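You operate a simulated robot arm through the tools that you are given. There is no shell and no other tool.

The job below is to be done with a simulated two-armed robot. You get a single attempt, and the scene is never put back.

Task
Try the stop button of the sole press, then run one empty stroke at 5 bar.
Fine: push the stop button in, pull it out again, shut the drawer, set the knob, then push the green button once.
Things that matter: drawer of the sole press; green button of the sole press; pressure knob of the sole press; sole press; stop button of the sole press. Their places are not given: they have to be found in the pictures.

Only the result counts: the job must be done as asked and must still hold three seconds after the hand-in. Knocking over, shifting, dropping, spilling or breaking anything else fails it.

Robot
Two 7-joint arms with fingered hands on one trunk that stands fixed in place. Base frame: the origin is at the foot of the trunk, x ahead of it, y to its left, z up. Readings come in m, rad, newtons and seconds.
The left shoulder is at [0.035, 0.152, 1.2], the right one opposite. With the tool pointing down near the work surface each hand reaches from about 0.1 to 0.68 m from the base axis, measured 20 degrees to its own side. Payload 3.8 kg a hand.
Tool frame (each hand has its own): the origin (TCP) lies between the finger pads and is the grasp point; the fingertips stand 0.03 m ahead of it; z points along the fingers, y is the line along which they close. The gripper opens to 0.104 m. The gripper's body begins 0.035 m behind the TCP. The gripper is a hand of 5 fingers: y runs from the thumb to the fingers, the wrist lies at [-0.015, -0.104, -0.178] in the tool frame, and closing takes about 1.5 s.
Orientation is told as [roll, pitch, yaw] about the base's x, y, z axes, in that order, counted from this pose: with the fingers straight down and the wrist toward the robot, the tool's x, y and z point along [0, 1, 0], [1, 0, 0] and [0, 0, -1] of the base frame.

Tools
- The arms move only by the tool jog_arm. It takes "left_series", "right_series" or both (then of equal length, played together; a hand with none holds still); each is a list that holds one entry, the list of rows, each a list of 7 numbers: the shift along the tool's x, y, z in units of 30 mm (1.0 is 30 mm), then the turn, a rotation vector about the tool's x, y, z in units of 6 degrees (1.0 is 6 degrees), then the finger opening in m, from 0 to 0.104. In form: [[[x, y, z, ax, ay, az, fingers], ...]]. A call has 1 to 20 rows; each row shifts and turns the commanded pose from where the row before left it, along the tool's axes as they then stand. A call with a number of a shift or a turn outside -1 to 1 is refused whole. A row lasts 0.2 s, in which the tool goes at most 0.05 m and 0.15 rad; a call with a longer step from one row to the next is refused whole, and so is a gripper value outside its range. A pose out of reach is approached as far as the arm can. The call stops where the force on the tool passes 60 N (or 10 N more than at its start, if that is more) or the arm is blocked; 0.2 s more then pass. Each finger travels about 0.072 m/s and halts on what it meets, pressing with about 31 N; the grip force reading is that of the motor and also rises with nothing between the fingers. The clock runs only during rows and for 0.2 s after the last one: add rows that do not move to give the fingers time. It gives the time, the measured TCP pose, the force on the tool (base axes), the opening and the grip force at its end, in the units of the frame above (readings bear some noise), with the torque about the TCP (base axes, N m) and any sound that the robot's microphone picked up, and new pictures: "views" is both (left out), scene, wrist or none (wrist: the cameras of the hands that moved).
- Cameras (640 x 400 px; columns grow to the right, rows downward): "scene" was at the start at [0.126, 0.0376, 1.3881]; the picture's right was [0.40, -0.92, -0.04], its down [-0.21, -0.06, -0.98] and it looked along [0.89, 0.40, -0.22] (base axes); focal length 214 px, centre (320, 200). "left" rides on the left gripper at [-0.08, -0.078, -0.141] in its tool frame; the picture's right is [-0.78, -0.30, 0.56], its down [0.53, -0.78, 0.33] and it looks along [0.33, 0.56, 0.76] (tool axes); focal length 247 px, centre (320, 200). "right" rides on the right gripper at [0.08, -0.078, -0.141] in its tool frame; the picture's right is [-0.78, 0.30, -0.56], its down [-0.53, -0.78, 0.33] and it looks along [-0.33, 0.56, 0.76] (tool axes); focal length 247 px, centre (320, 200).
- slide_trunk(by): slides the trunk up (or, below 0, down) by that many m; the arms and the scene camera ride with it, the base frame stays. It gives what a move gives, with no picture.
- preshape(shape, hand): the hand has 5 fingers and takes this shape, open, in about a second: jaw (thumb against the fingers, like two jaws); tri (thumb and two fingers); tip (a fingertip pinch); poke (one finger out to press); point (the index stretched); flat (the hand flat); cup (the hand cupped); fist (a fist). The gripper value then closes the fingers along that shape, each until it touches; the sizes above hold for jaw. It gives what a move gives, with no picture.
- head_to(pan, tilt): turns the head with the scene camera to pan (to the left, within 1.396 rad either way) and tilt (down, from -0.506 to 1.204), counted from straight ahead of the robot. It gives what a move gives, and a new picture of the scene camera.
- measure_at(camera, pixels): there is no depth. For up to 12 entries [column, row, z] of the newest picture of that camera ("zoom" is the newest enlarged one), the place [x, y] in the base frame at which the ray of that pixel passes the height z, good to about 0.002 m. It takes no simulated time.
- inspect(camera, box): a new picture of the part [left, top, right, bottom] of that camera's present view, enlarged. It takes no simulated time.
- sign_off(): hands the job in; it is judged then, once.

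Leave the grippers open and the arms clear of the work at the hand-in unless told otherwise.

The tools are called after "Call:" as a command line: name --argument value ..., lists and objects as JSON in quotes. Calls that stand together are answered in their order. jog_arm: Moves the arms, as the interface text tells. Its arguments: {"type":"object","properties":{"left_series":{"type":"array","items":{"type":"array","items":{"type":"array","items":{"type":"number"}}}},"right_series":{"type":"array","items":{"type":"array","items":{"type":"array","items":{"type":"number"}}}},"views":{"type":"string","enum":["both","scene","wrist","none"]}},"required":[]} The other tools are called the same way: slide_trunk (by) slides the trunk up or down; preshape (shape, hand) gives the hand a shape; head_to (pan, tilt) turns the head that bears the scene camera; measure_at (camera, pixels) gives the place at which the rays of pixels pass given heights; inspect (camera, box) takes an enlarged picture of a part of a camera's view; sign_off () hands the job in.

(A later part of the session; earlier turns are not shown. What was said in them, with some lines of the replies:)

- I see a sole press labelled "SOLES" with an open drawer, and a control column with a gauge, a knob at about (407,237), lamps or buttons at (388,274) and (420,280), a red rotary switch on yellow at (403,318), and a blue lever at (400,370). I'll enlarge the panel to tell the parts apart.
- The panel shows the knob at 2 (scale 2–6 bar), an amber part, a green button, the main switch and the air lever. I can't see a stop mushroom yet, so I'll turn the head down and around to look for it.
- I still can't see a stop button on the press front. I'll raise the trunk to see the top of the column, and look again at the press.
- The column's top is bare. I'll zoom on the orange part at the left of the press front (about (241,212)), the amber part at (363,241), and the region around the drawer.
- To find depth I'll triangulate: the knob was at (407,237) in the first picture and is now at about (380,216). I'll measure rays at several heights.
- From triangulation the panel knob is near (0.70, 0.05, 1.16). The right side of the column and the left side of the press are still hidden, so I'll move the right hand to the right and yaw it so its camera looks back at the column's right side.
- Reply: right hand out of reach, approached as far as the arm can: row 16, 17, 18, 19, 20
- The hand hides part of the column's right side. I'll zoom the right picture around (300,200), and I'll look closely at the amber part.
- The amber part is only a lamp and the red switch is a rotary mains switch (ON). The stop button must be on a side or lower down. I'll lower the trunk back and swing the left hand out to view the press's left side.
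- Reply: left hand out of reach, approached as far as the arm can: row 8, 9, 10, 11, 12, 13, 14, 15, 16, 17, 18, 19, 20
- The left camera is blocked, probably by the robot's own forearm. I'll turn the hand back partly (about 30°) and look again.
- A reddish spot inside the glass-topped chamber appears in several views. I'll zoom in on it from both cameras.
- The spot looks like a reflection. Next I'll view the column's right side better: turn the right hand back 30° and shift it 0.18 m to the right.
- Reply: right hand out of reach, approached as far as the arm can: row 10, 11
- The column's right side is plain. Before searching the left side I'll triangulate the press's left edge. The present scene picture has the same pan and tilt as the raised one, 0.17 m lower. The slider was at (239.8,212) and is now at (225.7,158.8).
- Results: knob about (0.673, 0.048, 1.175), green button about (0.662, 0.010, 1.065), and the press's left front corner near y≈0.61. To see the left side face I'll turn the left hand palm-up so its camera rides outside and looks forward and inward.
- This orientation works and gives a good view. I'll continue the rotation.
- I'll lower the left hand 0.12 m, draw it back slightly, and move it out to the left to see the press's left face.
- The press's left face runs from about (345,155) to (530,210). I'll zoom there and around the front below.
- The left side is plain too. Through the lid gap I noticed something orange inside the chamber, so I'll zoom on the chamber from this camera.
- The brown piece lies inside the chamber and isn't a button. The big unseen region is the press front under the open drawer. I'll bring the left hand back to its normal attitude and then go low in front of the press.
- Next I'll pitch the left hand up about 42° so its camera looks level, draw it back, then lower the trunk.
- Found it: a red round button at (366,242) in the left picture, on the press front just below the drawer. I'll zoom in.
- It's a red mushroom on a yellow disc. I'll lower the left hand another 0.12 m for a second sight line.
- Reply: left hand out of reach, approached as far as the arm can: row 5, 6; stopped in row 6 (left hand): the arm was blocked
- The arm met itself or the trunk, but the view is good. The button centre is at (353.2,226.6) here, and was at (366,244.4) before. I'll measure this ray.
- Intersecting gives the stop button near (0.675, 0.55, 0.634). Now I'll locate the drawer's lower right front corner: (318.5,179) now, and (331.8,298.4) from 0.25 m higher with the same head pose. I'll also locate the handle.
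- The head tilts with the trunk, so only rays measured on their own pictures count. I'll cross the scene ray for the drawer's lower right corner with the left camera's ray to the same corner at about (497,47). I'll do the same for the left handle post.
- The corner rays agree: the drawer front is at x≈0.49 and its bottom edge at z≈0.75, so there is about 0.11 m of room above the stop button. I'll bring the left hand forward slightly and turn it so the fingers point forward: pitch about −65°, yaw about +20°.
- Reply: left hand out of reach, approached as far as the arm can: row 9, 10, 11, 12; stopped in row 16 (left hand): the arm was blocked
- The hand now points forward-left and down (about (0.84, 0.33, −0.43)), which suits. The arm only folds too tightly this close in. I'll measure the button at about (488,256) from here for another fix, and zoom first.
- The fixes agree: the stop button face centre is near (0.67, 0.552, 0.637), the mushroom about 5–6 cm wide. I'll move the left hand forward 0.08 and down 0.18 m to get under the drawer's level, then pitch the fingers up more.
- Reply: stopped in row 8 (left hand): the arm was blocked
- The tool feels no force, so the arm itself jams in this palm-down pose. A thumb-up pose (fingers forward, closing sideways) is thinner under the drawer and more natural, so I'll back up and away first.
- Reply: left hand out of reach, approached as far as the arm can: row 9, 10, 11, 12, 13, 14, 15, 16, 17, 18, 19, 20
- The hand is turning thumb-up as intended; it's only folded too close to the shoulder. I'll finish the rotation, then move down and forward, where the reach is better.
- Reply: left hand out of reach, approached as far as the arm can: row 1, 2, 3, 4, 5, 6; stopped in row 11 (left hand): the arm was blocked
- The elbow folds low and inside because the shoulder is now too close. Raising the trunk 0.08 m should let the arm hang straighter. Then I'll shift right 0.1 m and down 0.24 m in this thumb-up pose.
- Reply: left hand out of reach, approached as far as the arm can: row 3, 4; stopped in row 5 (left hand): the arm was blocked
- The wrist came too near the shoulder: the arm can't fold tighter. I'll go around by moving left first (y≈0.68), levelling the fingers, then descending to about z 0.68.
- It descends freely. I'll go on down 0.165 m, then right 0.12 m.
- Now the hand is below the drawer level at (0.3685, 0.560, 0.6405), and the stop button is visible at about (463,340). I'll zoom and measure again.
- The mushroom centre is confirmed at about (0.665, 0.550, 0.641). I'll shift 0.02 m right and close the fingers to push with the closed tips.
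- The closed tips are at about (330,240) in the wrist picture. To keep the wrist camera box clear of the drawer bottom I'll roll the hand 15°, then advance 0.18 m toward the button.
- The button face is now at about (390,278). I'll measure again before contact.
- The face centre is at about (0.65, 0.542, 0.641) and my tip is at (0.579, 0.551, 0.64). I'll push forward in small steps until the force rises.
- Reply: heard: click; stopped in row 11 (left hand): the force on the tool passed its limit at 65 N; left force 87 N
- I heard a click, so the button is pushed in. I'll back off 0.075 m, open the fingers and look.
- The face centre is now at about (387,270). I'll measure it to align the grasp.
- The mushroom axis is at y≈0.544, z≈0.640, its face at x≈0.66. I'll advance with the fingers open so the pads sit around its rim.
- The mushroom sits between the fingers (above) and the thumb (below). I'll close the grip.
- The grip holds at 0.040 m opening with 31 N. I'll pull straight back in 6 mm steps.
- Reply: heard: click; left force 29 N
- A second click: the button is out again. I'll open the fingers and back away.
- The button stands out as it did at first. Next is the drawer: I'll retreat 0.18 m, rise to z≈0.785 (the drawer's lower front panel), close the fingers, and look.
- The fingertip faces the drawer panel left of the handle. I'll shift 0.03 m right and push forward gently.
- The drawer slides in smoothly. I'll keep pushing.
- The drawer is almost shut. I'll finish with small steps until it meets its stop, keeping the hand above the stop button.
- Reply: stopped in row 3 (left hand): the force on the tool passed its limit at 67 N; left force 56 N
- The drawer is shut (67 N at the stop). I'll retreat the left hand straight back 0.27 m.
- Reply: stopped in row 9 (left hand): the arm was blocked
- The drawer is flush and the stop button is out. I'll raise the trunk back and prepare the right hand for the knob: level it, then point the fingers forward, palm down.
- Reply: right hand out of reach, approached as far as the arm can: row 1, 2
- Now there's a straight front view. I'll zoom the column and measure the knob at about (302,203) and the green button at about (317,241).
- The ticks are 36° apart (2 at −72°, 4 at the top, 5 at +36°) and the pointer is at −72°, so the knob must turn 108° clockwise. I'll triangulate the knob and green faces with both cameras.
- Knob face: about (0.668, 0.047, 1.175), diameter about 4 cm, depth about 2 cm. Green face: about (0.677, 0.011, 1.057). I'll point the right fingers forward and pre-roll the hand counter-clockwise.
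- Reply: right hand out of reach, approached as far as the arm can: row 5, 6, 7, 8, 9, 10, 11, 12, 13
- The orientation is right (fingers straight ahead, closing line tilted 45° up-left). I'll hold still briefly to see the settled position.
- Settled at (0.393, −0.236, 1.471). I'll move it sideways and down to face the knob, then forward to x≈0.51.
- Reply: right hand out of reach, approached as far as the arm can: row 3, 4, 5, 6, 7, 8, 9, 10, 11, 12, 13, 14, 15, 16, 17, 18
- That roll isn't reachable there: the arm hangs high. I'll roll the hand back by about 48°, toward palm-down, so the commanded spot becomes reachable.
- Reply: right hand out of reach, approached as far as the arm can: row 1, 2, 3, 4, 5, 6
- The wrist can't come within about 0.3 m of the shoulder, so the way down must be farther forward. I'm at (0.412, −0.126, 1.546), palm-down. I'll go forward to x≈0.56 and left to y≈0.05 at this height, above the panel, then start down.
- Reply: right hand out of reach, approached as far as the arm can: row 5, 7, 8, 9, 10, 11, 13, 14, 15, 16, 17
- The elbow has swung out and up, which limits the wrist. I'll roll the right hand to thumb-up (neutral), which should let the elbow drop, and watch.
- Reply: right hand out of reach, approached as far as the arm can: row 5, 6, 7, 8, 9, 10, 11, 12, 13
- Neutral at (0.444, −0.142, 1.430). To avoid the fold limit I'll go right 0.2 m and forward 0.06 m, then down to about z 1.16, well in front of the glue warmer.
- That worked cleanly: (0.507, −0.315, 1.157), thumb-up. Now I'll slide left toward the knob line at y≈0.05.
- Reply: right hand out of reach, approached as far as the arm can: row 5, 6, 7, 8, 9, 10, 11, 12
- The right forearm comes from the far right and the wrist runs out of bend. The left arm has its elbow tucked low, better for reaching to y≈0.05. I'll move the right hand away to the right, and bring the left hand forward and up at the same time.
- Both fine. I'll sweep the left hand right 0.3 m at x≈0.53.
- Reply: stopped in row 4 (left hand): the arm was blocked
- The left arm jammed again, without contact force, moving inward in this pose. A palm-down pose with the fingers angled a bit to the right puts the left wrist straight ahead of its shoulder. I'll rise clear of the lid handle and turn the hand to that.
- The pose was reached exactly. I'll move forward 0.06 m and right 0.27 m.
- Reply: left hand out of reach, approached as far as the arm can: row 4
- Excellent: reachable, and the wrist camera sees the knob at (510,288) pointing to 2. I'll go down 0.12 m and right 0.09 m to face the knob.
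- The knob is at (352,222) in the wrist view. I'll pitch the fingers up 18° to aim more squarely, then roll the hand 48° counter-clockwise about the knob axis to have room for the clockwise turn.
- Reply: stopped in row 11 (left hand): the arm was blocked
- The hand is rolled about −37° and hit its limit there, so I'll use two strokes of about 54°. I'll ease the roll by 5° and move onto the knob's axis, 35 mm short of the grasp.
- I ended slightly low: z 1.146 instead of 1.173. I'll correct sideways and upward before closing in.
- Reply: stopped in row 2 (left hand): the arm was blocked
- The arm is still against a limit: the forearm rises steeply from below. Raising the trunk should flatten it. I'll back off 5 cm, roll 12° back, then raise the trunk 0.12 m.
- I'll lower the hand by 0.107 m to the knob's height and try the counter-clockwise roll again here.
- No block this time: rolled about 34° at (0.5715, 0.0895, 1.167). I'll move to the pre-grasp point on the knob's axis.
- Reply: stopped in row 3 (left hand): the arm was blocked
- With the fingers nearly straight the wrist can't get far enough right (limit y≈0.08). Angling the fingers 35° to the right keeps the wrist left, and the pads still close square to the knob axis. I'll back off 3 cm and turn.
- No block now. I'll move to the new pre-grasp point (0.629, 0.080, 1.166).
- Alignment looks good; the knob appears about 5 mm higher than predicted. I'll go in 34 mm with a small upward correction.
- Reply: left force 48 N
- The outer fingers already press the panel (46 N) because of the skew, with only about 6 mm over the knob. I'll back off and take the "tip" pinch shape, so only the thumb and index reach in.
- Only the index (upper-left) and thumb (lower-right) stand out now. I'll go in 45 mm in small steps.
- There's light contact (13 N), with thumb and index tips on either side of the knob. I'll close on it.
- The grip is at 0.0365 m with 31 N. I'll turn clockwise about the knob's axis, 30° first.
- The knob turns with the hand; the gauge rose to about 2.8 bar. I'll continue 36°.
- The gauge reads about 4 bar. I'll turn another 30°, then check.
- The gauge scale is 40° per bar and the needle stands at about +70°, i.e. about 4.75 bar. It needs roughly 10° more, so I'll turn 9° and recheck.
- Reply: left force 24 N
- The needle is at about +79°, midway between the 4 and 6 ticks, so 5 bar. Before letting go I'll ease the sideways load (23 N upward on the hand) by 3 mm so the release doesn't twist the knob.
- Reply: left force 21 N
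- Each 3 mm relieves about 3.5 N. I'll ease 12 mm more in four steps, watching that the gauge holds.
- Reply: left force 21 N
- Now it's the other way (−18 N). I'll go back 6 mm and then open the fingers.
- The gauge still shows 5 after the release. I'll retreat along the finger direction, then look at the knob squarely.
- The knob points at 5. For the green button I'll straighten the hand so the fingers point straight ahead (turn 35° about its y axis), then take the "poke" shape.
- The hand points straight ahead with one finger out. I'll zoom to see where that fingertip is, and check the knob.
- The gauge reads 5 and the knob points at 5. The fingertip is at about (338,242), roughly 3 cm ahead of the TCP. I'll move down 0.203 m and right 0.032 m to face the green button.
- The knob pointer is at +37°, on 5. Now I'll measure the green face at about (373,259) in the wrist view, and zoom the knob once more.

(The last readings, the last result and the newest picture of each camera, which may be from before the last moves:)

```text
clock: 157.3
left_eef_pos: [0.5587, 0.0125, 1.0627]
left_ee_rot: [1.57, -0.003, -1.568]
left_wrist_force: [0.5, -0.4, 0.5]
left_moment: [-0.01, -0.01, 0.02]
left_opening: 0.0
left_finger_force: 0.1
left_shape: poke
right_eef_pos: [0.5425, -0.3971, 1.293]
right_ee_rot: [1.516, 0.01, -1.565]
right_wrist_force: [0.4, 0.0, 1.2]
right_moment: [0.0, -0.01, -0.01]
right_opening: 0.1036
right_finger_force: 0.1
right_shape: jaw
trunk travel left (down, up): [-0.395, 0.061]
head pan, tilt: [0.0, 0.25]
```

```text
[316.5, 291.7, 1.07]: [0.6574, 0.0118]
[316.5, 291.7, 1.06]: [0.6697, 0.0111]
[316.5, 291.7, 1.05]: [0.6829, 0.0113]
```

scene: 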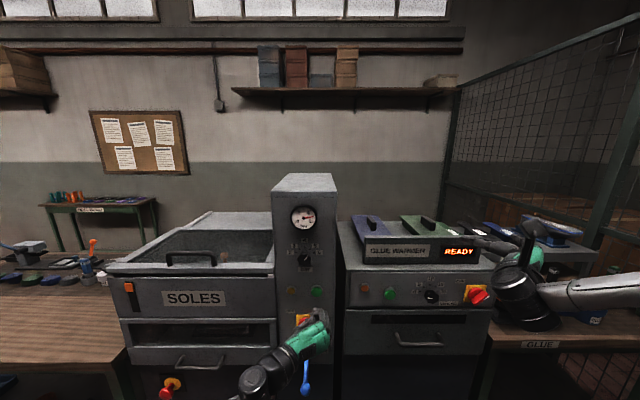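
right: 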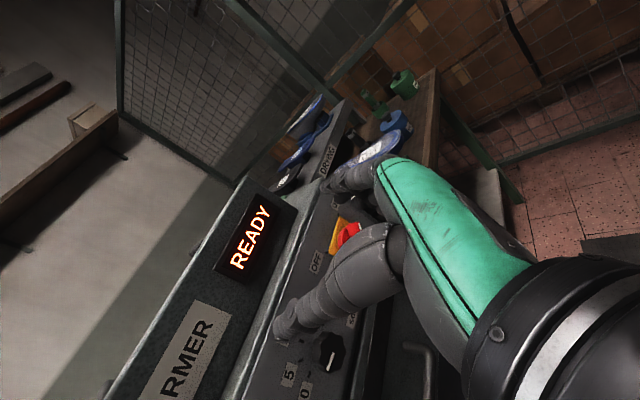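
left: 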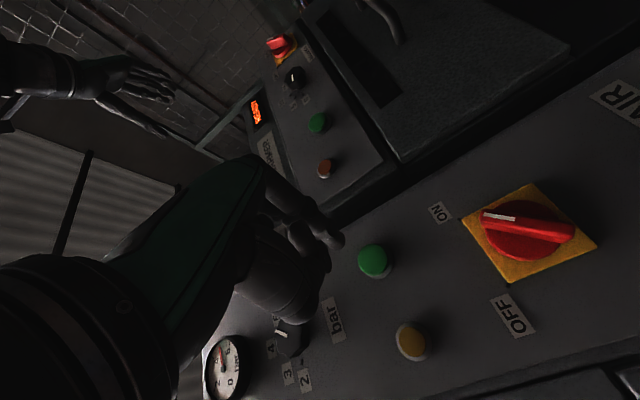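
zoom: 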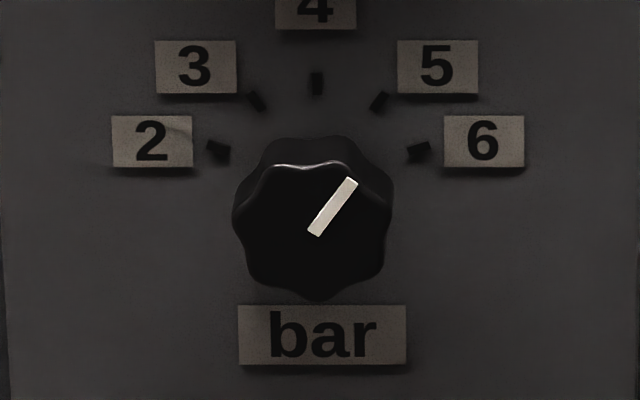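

The pointer is exactly on 5 (35.8°). The green face is at about (0.671, 0.010, 1.060) and my fingertip at (0.589, 0.011, 1.057). I'll push straight forward, slowing at the end.

Call:
jog_arm --left_series '[[[0, 0, 1, 0, 0, 0, 0.0], [0, 0, 1, 0, 0, 0, 0.0], [0, 0, 0.3, 0, 0, 0, 0.0]]]' --views "wrist"

Call:
inspect --camera "left" --box '[240, 150, 480, 330]'

```text
clock: 158.1
left_eef_pos: [0.6255, 0.0127, 1.0637]
left_ee_rot: [1.57, -0.003, -1.567]
left_wrist_force: [0.2, 0.4, 0.9]
left_moment: [0.01, 0.02, 0.0]
left_opening: 0.0
left_finger_force: 0.0
left_shape: poke
right_eef_pos: [0.5427, -0.3972, 1.2921]
right_ee_rot: [1.515, 0.009, -1.566]
right_wrist_force: [0.6, -0.2, 1.3]
right_moment: [-0.03, -0.01, -0.02]
right_opening: 0.1038
right_finger_force: 0.0
right_shape: jaw
trunk travel left (down, up): [-0.395, 0.061]
head pan, tilt: [0.0, 0.25]
```

left: 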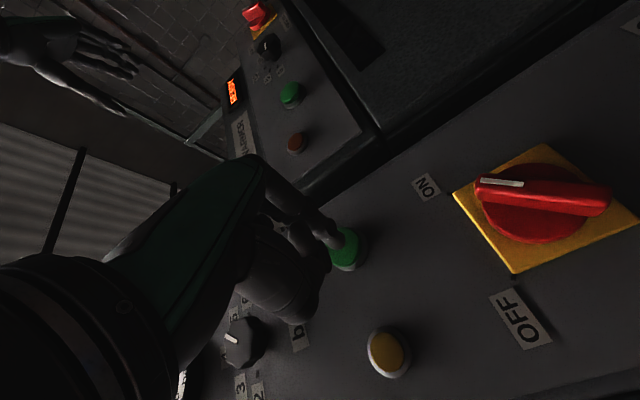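

```text
2.22 times, centred on (360, 240) of left
```

zoom: 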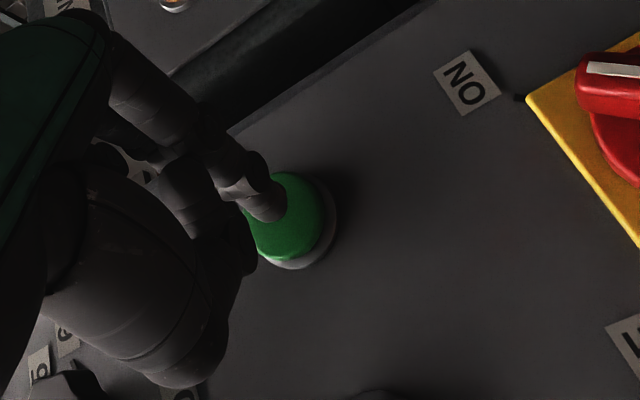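

The fingertip covers the green button. I'll press in 4 mm steps.

Call:
jog_arm --left_series '[[[0, 0, 0.2, 0, 0, 0, 0.0], [0, 0, 0.2, 0, 0, 0, 0.0], [0, 0, 0.14, 0, 0, 0, 0.0], [0, 0, 0.14, 0, 0, 0, 0.0], [0, 0, 0.14, 0, 0, 0, 0.0]]]' --views "both"

```text
clock: 159.3
left_eef_pos: [0.6452, 0.0091, 1.0647]
left_ee_rot: [1.568, -0.002, -1.573]
left_wrist_force: [-31.9, -3.7, -8.2]
left_moment: [-0.05, 0.41, -0.11]
left_opening: 0.0
left_finger_force: 0.0
left_shape: poke
right_eef_pos: [0.535, -0.399, 1.2951]
right_ee_rot: [1.52, 0.011, -1.566]
right_wrist_force: [0.6, -0.4, -0.7]
right_moment: [0.05, -0.01, 0.0]
right_opening: 0.1037
right_finger_force: 0.1
right_shape: jaw
trunk travel left (down, up): [-0.395, 0.061]
head pan, tilt: [0.0, 0.25]
heard: click
```

scene: 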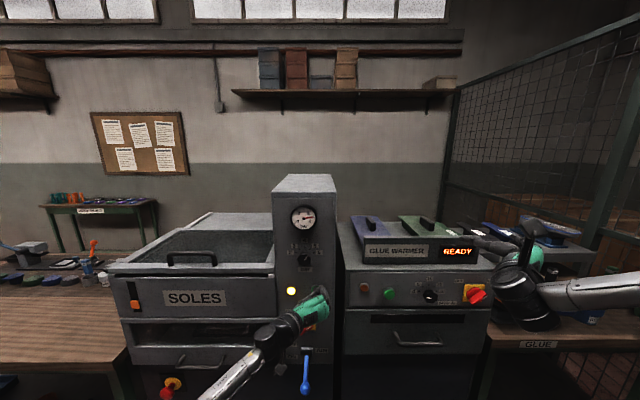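
left: 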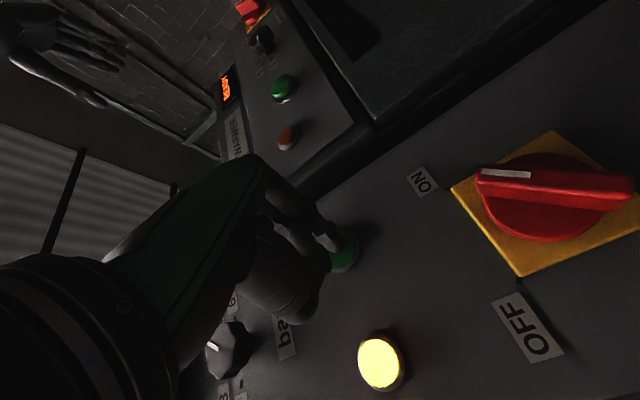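

A click, the amber lamp lit, and the orange stroke pointer has moved down: the stroke is running. I'll back the finger straight off.

Call:
jog_arm --left_series '[[[0, 0, -0.5, 0, 0, 0, 0.0], [0, 0, -1, 0, 0, 0, 0.0], [0, 0, -1, 0, 0, 0, 0.0], [0, 0, -1, 0, 0, 0, 0.0]]]' --views "scene"

Call:
inspect --camera "scene" --box '[100, 180, 350, 400]'

```text
clock: 160.3
left_eef_pos: [0.5471, 0.0118, 1.0632]
left_ee_rot: [1.571, -0.002, -1.567]
left_wrist_force: [-0.5, -0.1, 0.3]
left_moment: [-0.01, 0.0, -0.01]
left_opening: 0.0001
left_finger_force: 0.1
left_shape: poke
right_eef_pos: [0.5408, -0.3974, 1.2923]
right_ee_rot: [1.515, 0.009, -1.565]
right_wrist_force: [-0.2, -0.5, -0.4]
right_moment: [0.0, 0.0, 0.01]
right_opening: 0.1039
right_finger_force: 0.1
right_shape: jaw
trunk travel left (down, up): [-0.395, 0.061]
head pan, tilt: [0.0, 0.25]
```

scene: 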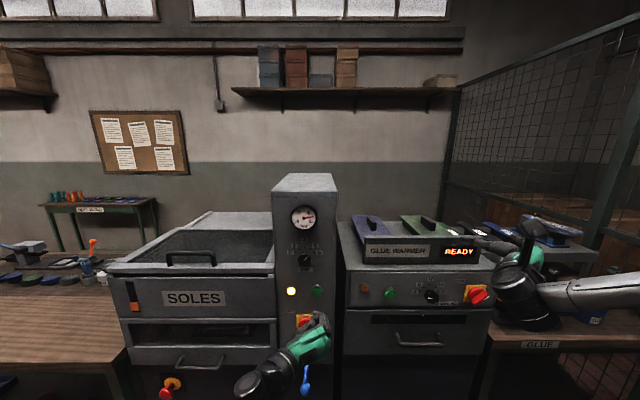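

```text
1.82 times, centred on (225, 290) of scene
```

zoom: 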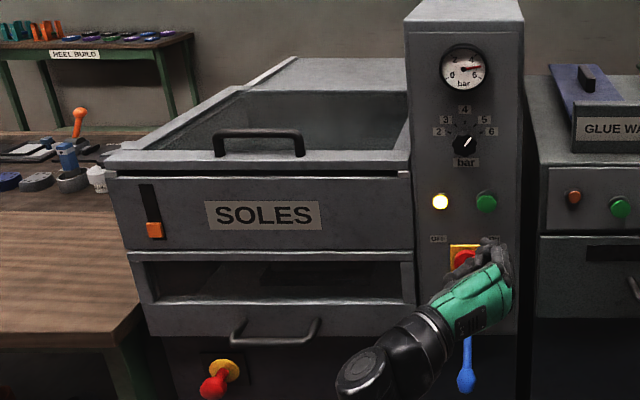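

The stroke is on. I'll lift the left hand up and away, wait for the cycle to finish, and reopen the hand.

Call:
jog_arm --left_series '[[[0, 0, -0.5, 0, 0, 0, 0.0], [1, 0, 0, 0, 0, 0, 0.0], [1, 0, 0, 0, 0, 0, 0.0], [1, 0, 0, 0, 0, 0, 0.0], [1, 0, 0, 0, 0, 0, 0.0], [1, 0, 0, 0, 0, 0, 0.0], [1, 0, 0, 0, 0, 0, 0.0], [1, 0, 0, 0, 0, 0, 0.0], [0, -1, 0, 0, 0, 0, 0.0], [0, -1, 0, 0, 0, 0, 0.0], [0, -1, 0, 0, 0, 0, 0.0], [0, -1, 0, 0, 0, 0, 0.0], [0, -1, 0, 0, 0, 0, 0.0], [0, -1, 0, 0, 0, 0, 0.0]]]' --views "scene"

Call:
preshape --shape "jaw" --hand "left"

Call:
jog_arm --left_series '[[[0, 0, 0, 0, 0, 0, 0.104], [0, 0, 0, 0, 0, 0, 0.104]]]' --views "both"

Call:
inspect --camera "scene" --box '[100, 180, 350, 400]'

```text
clock: 163.3
left_eef_pos: [0.5312, 0.1915, 1.2721]
left_ee_rot: [1.569, -0.004, -1.569]
left_wrist_force: [0.5, -0.1, -0.1]
left_moment: [0.02, -0.01, -0.02]
left_opening: 0.0
left_finger_force: 0.1
left_shape: poke
right_eef_pos: [0.5405, -0.3967, 1.2924]
right_ee_rot: [1.514, 0.008, -1.564]
right_wrist_force: [-0.1, 0.2, 1.2]
right_moment: [0.0, 0.0, 0.01]
right_opening: 0.104
right_finger_force: 0.1
right_shape: jaw
trunk travel left (down, up): [-0.395, 0.061]
head pan, tilt: [0.0, 0.25]
```

scene: 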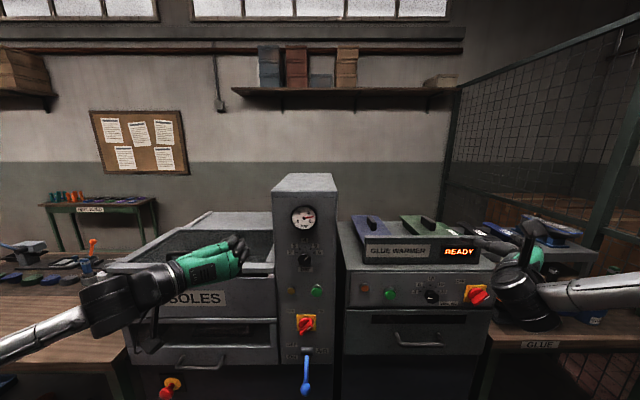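

```text
clock: 164.2
left_eef_pos: [0.5331, 0.1918, 1.2721]
left_ee_rot: [1.569, -0.001, -1.568]
left_wrist_force: [-0.2, 0.9, 0.1]
left_moment: [0.01, -0.02, 0.02]
left_opening: 0.1039
left_finger_force: 0.1
left_shape: jaw
right_eef_pos: [0.542, -0.3982, 1.2922]
right_ee_rot: [1.515, 0.01, -1.566]
right_wrist_force: [-0.1, 0.9, 1.0]
right_moment: [-0.02, 0.0, -0.01]
right_opening: 0.104
right_finger_force: 0.1
right_shape: jaw
trunk travel left (down, up): [-0.395, 0.061]
head pan, tilt: [0.0, 0.25]
```

```text
clock: 164.8
left_eef_pos: [0.5322, 0.1911, 1.272]
left_ee_rot: [1.57, -0.002, -1.567]
left_wrist_force: [-0.2, -0.1, -0.6]
left_moment: [0.01, 0.02, -0.01]
left_opening: 0.104
left_finger_force: 0.0
left_shape: jaw
right_eef_pos: [0.5425, -0.3974, 1.2917]
right_ee_rot: [1.515, 0.008, -1.565]
right_wrist_force: [-0.5, -0.1, 0.3]
right_moment: [-0.01, 0.0, 0.0]
right_opening: 0.1042
right_finger_force: 0.1
right_shape: jaw
trunk travel left (down, up): [-0.395, 0.061]
head pan, tilt: [0.0, 0.25]
```

scene: 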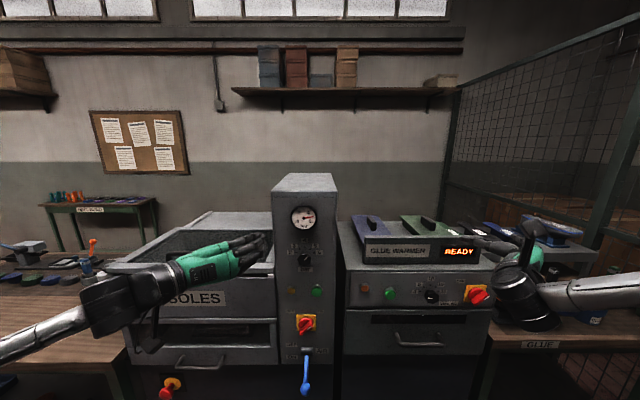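
left: 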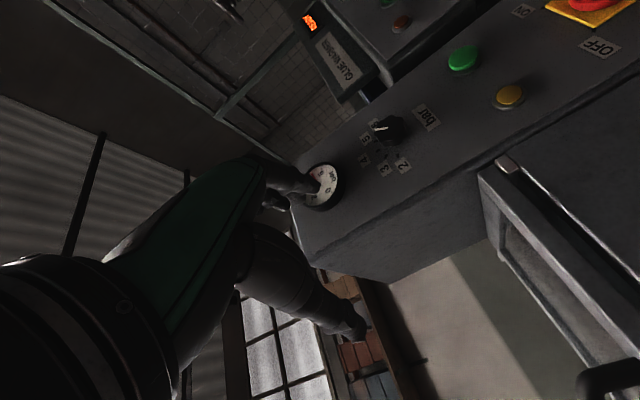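

```text
1.82 times, centred on (225, 290) of scene
```

zoom: 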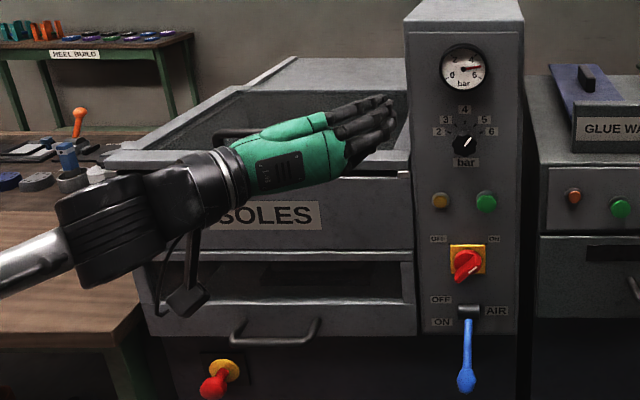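

The lamp is out again. I'll lift the left hand a bit more, move it left, and check the press as a whole.

Call:
jog_arm --left_series '[[[1, 0, 0, 0, 0, 0, 0.104], [1, 0, 0, 0, 0, 0, 0.104], [1, 0, 0, 0, 0, 0, 0.104], [1, 0, 0, 0, 0, 0, 0.104], [0, -1, 0, 0, 0, 0, 0.104], [0, -1, 0, 0, 0, 0, 0.104], [0, -1, 0, 0, 0, 0, 0.104], [0, -1, 0, 0, 0, 0, 0.104]]]' --views "scene"

Call:
inspect --camera "scene" --box '[100, 180, 350, 400]'

Call:
inspect --camera "scene" --box '[285, 200, 325, 270]'

```text
clock: 166.6
left_eef_pos: [0.5317, 0.3131, 1.3939]
left_ee_rot: [1.569, -0.001, -1.567]
left_wrist_force: [0.0, 0.8, 0.6]
left_moment: [-0.02, -0.02, -0.02]
left_opening: 0.1038
left_finger_force: 0.0
left_shape: jaw
right_eef_pos: [0.5417, -0.3974, 1.2933]
right_ee_rot: [1.515, 0.01, -1.566]
right_wrist_force: [0.6, 0.2, -0.5]
right_moment: [0.05, -0.03, -0.01]
right_opening: 0.1039
right_finger_force: 0.1
right_shape: jaw
trunk travel left (down, up): [-0.395, 0.061]
head pan, tilt: [0.0, 0.25]
```

scene: 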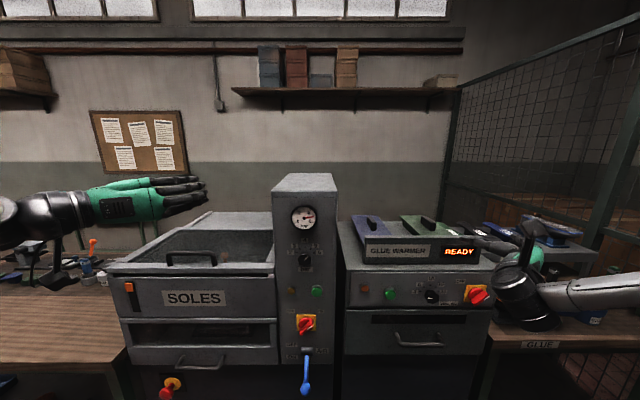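

```text
1.82 times, centred on (225, 290) of scene
```

zoom: 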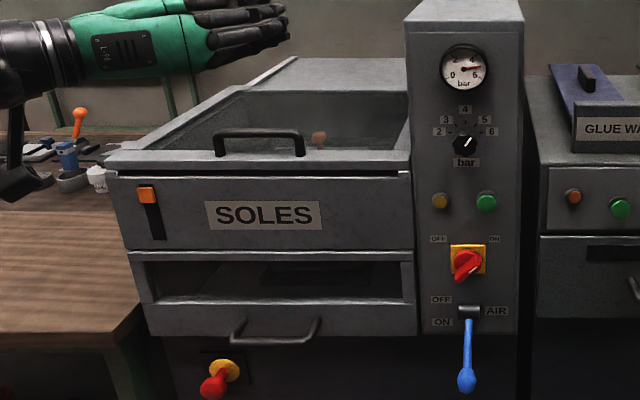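

```text
5.71 times, centred on (305, 235) of scene
```

zoom: 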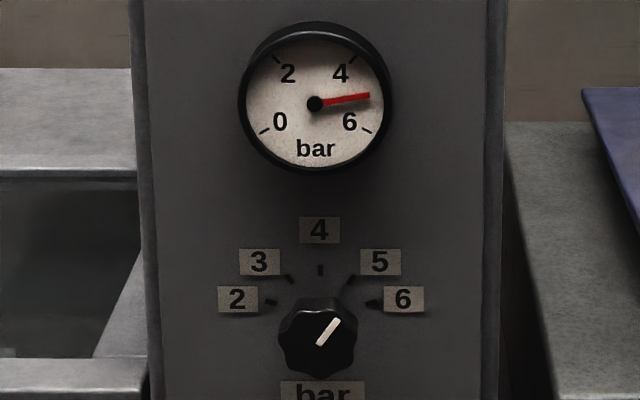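

The job is finished as seen in the last pictures:
- **Stroke:** it ran once, the slider is back at the top and the lamp is out.
- **Pressure:** the gauge and knob both stand at 5 bar.
- **Drawer and stop button:** the drawer is shut and the stop button is out.
- **Robot:** both hands are open and clear of the work.

I'm handing it in.

Call:
sign_off

```text
The job is handed in.
```

The sole press's stop button was tried, and one empty stroke was run at 5 bar, in the order you gave. The job is handed in; I don't have the verdict.

- **Stop button:** it sits on the press front, under where the drawer hangs when open. I pushed it in and pulled it out again, and each gave a click.
- **Drawer:** pushed shut against its stop. What was lying in it is still inside.
- **Pressure:** the knob was turned from 2 to 5, and the gauge reads 5 bar.
- **Stroke:** one push on the green button. The amber lamp lit, the orange pointer went down and came back up, and the lamp went out.

In the last picture nothing else looked knocked over or moved. Both hands are open and clear of the press.
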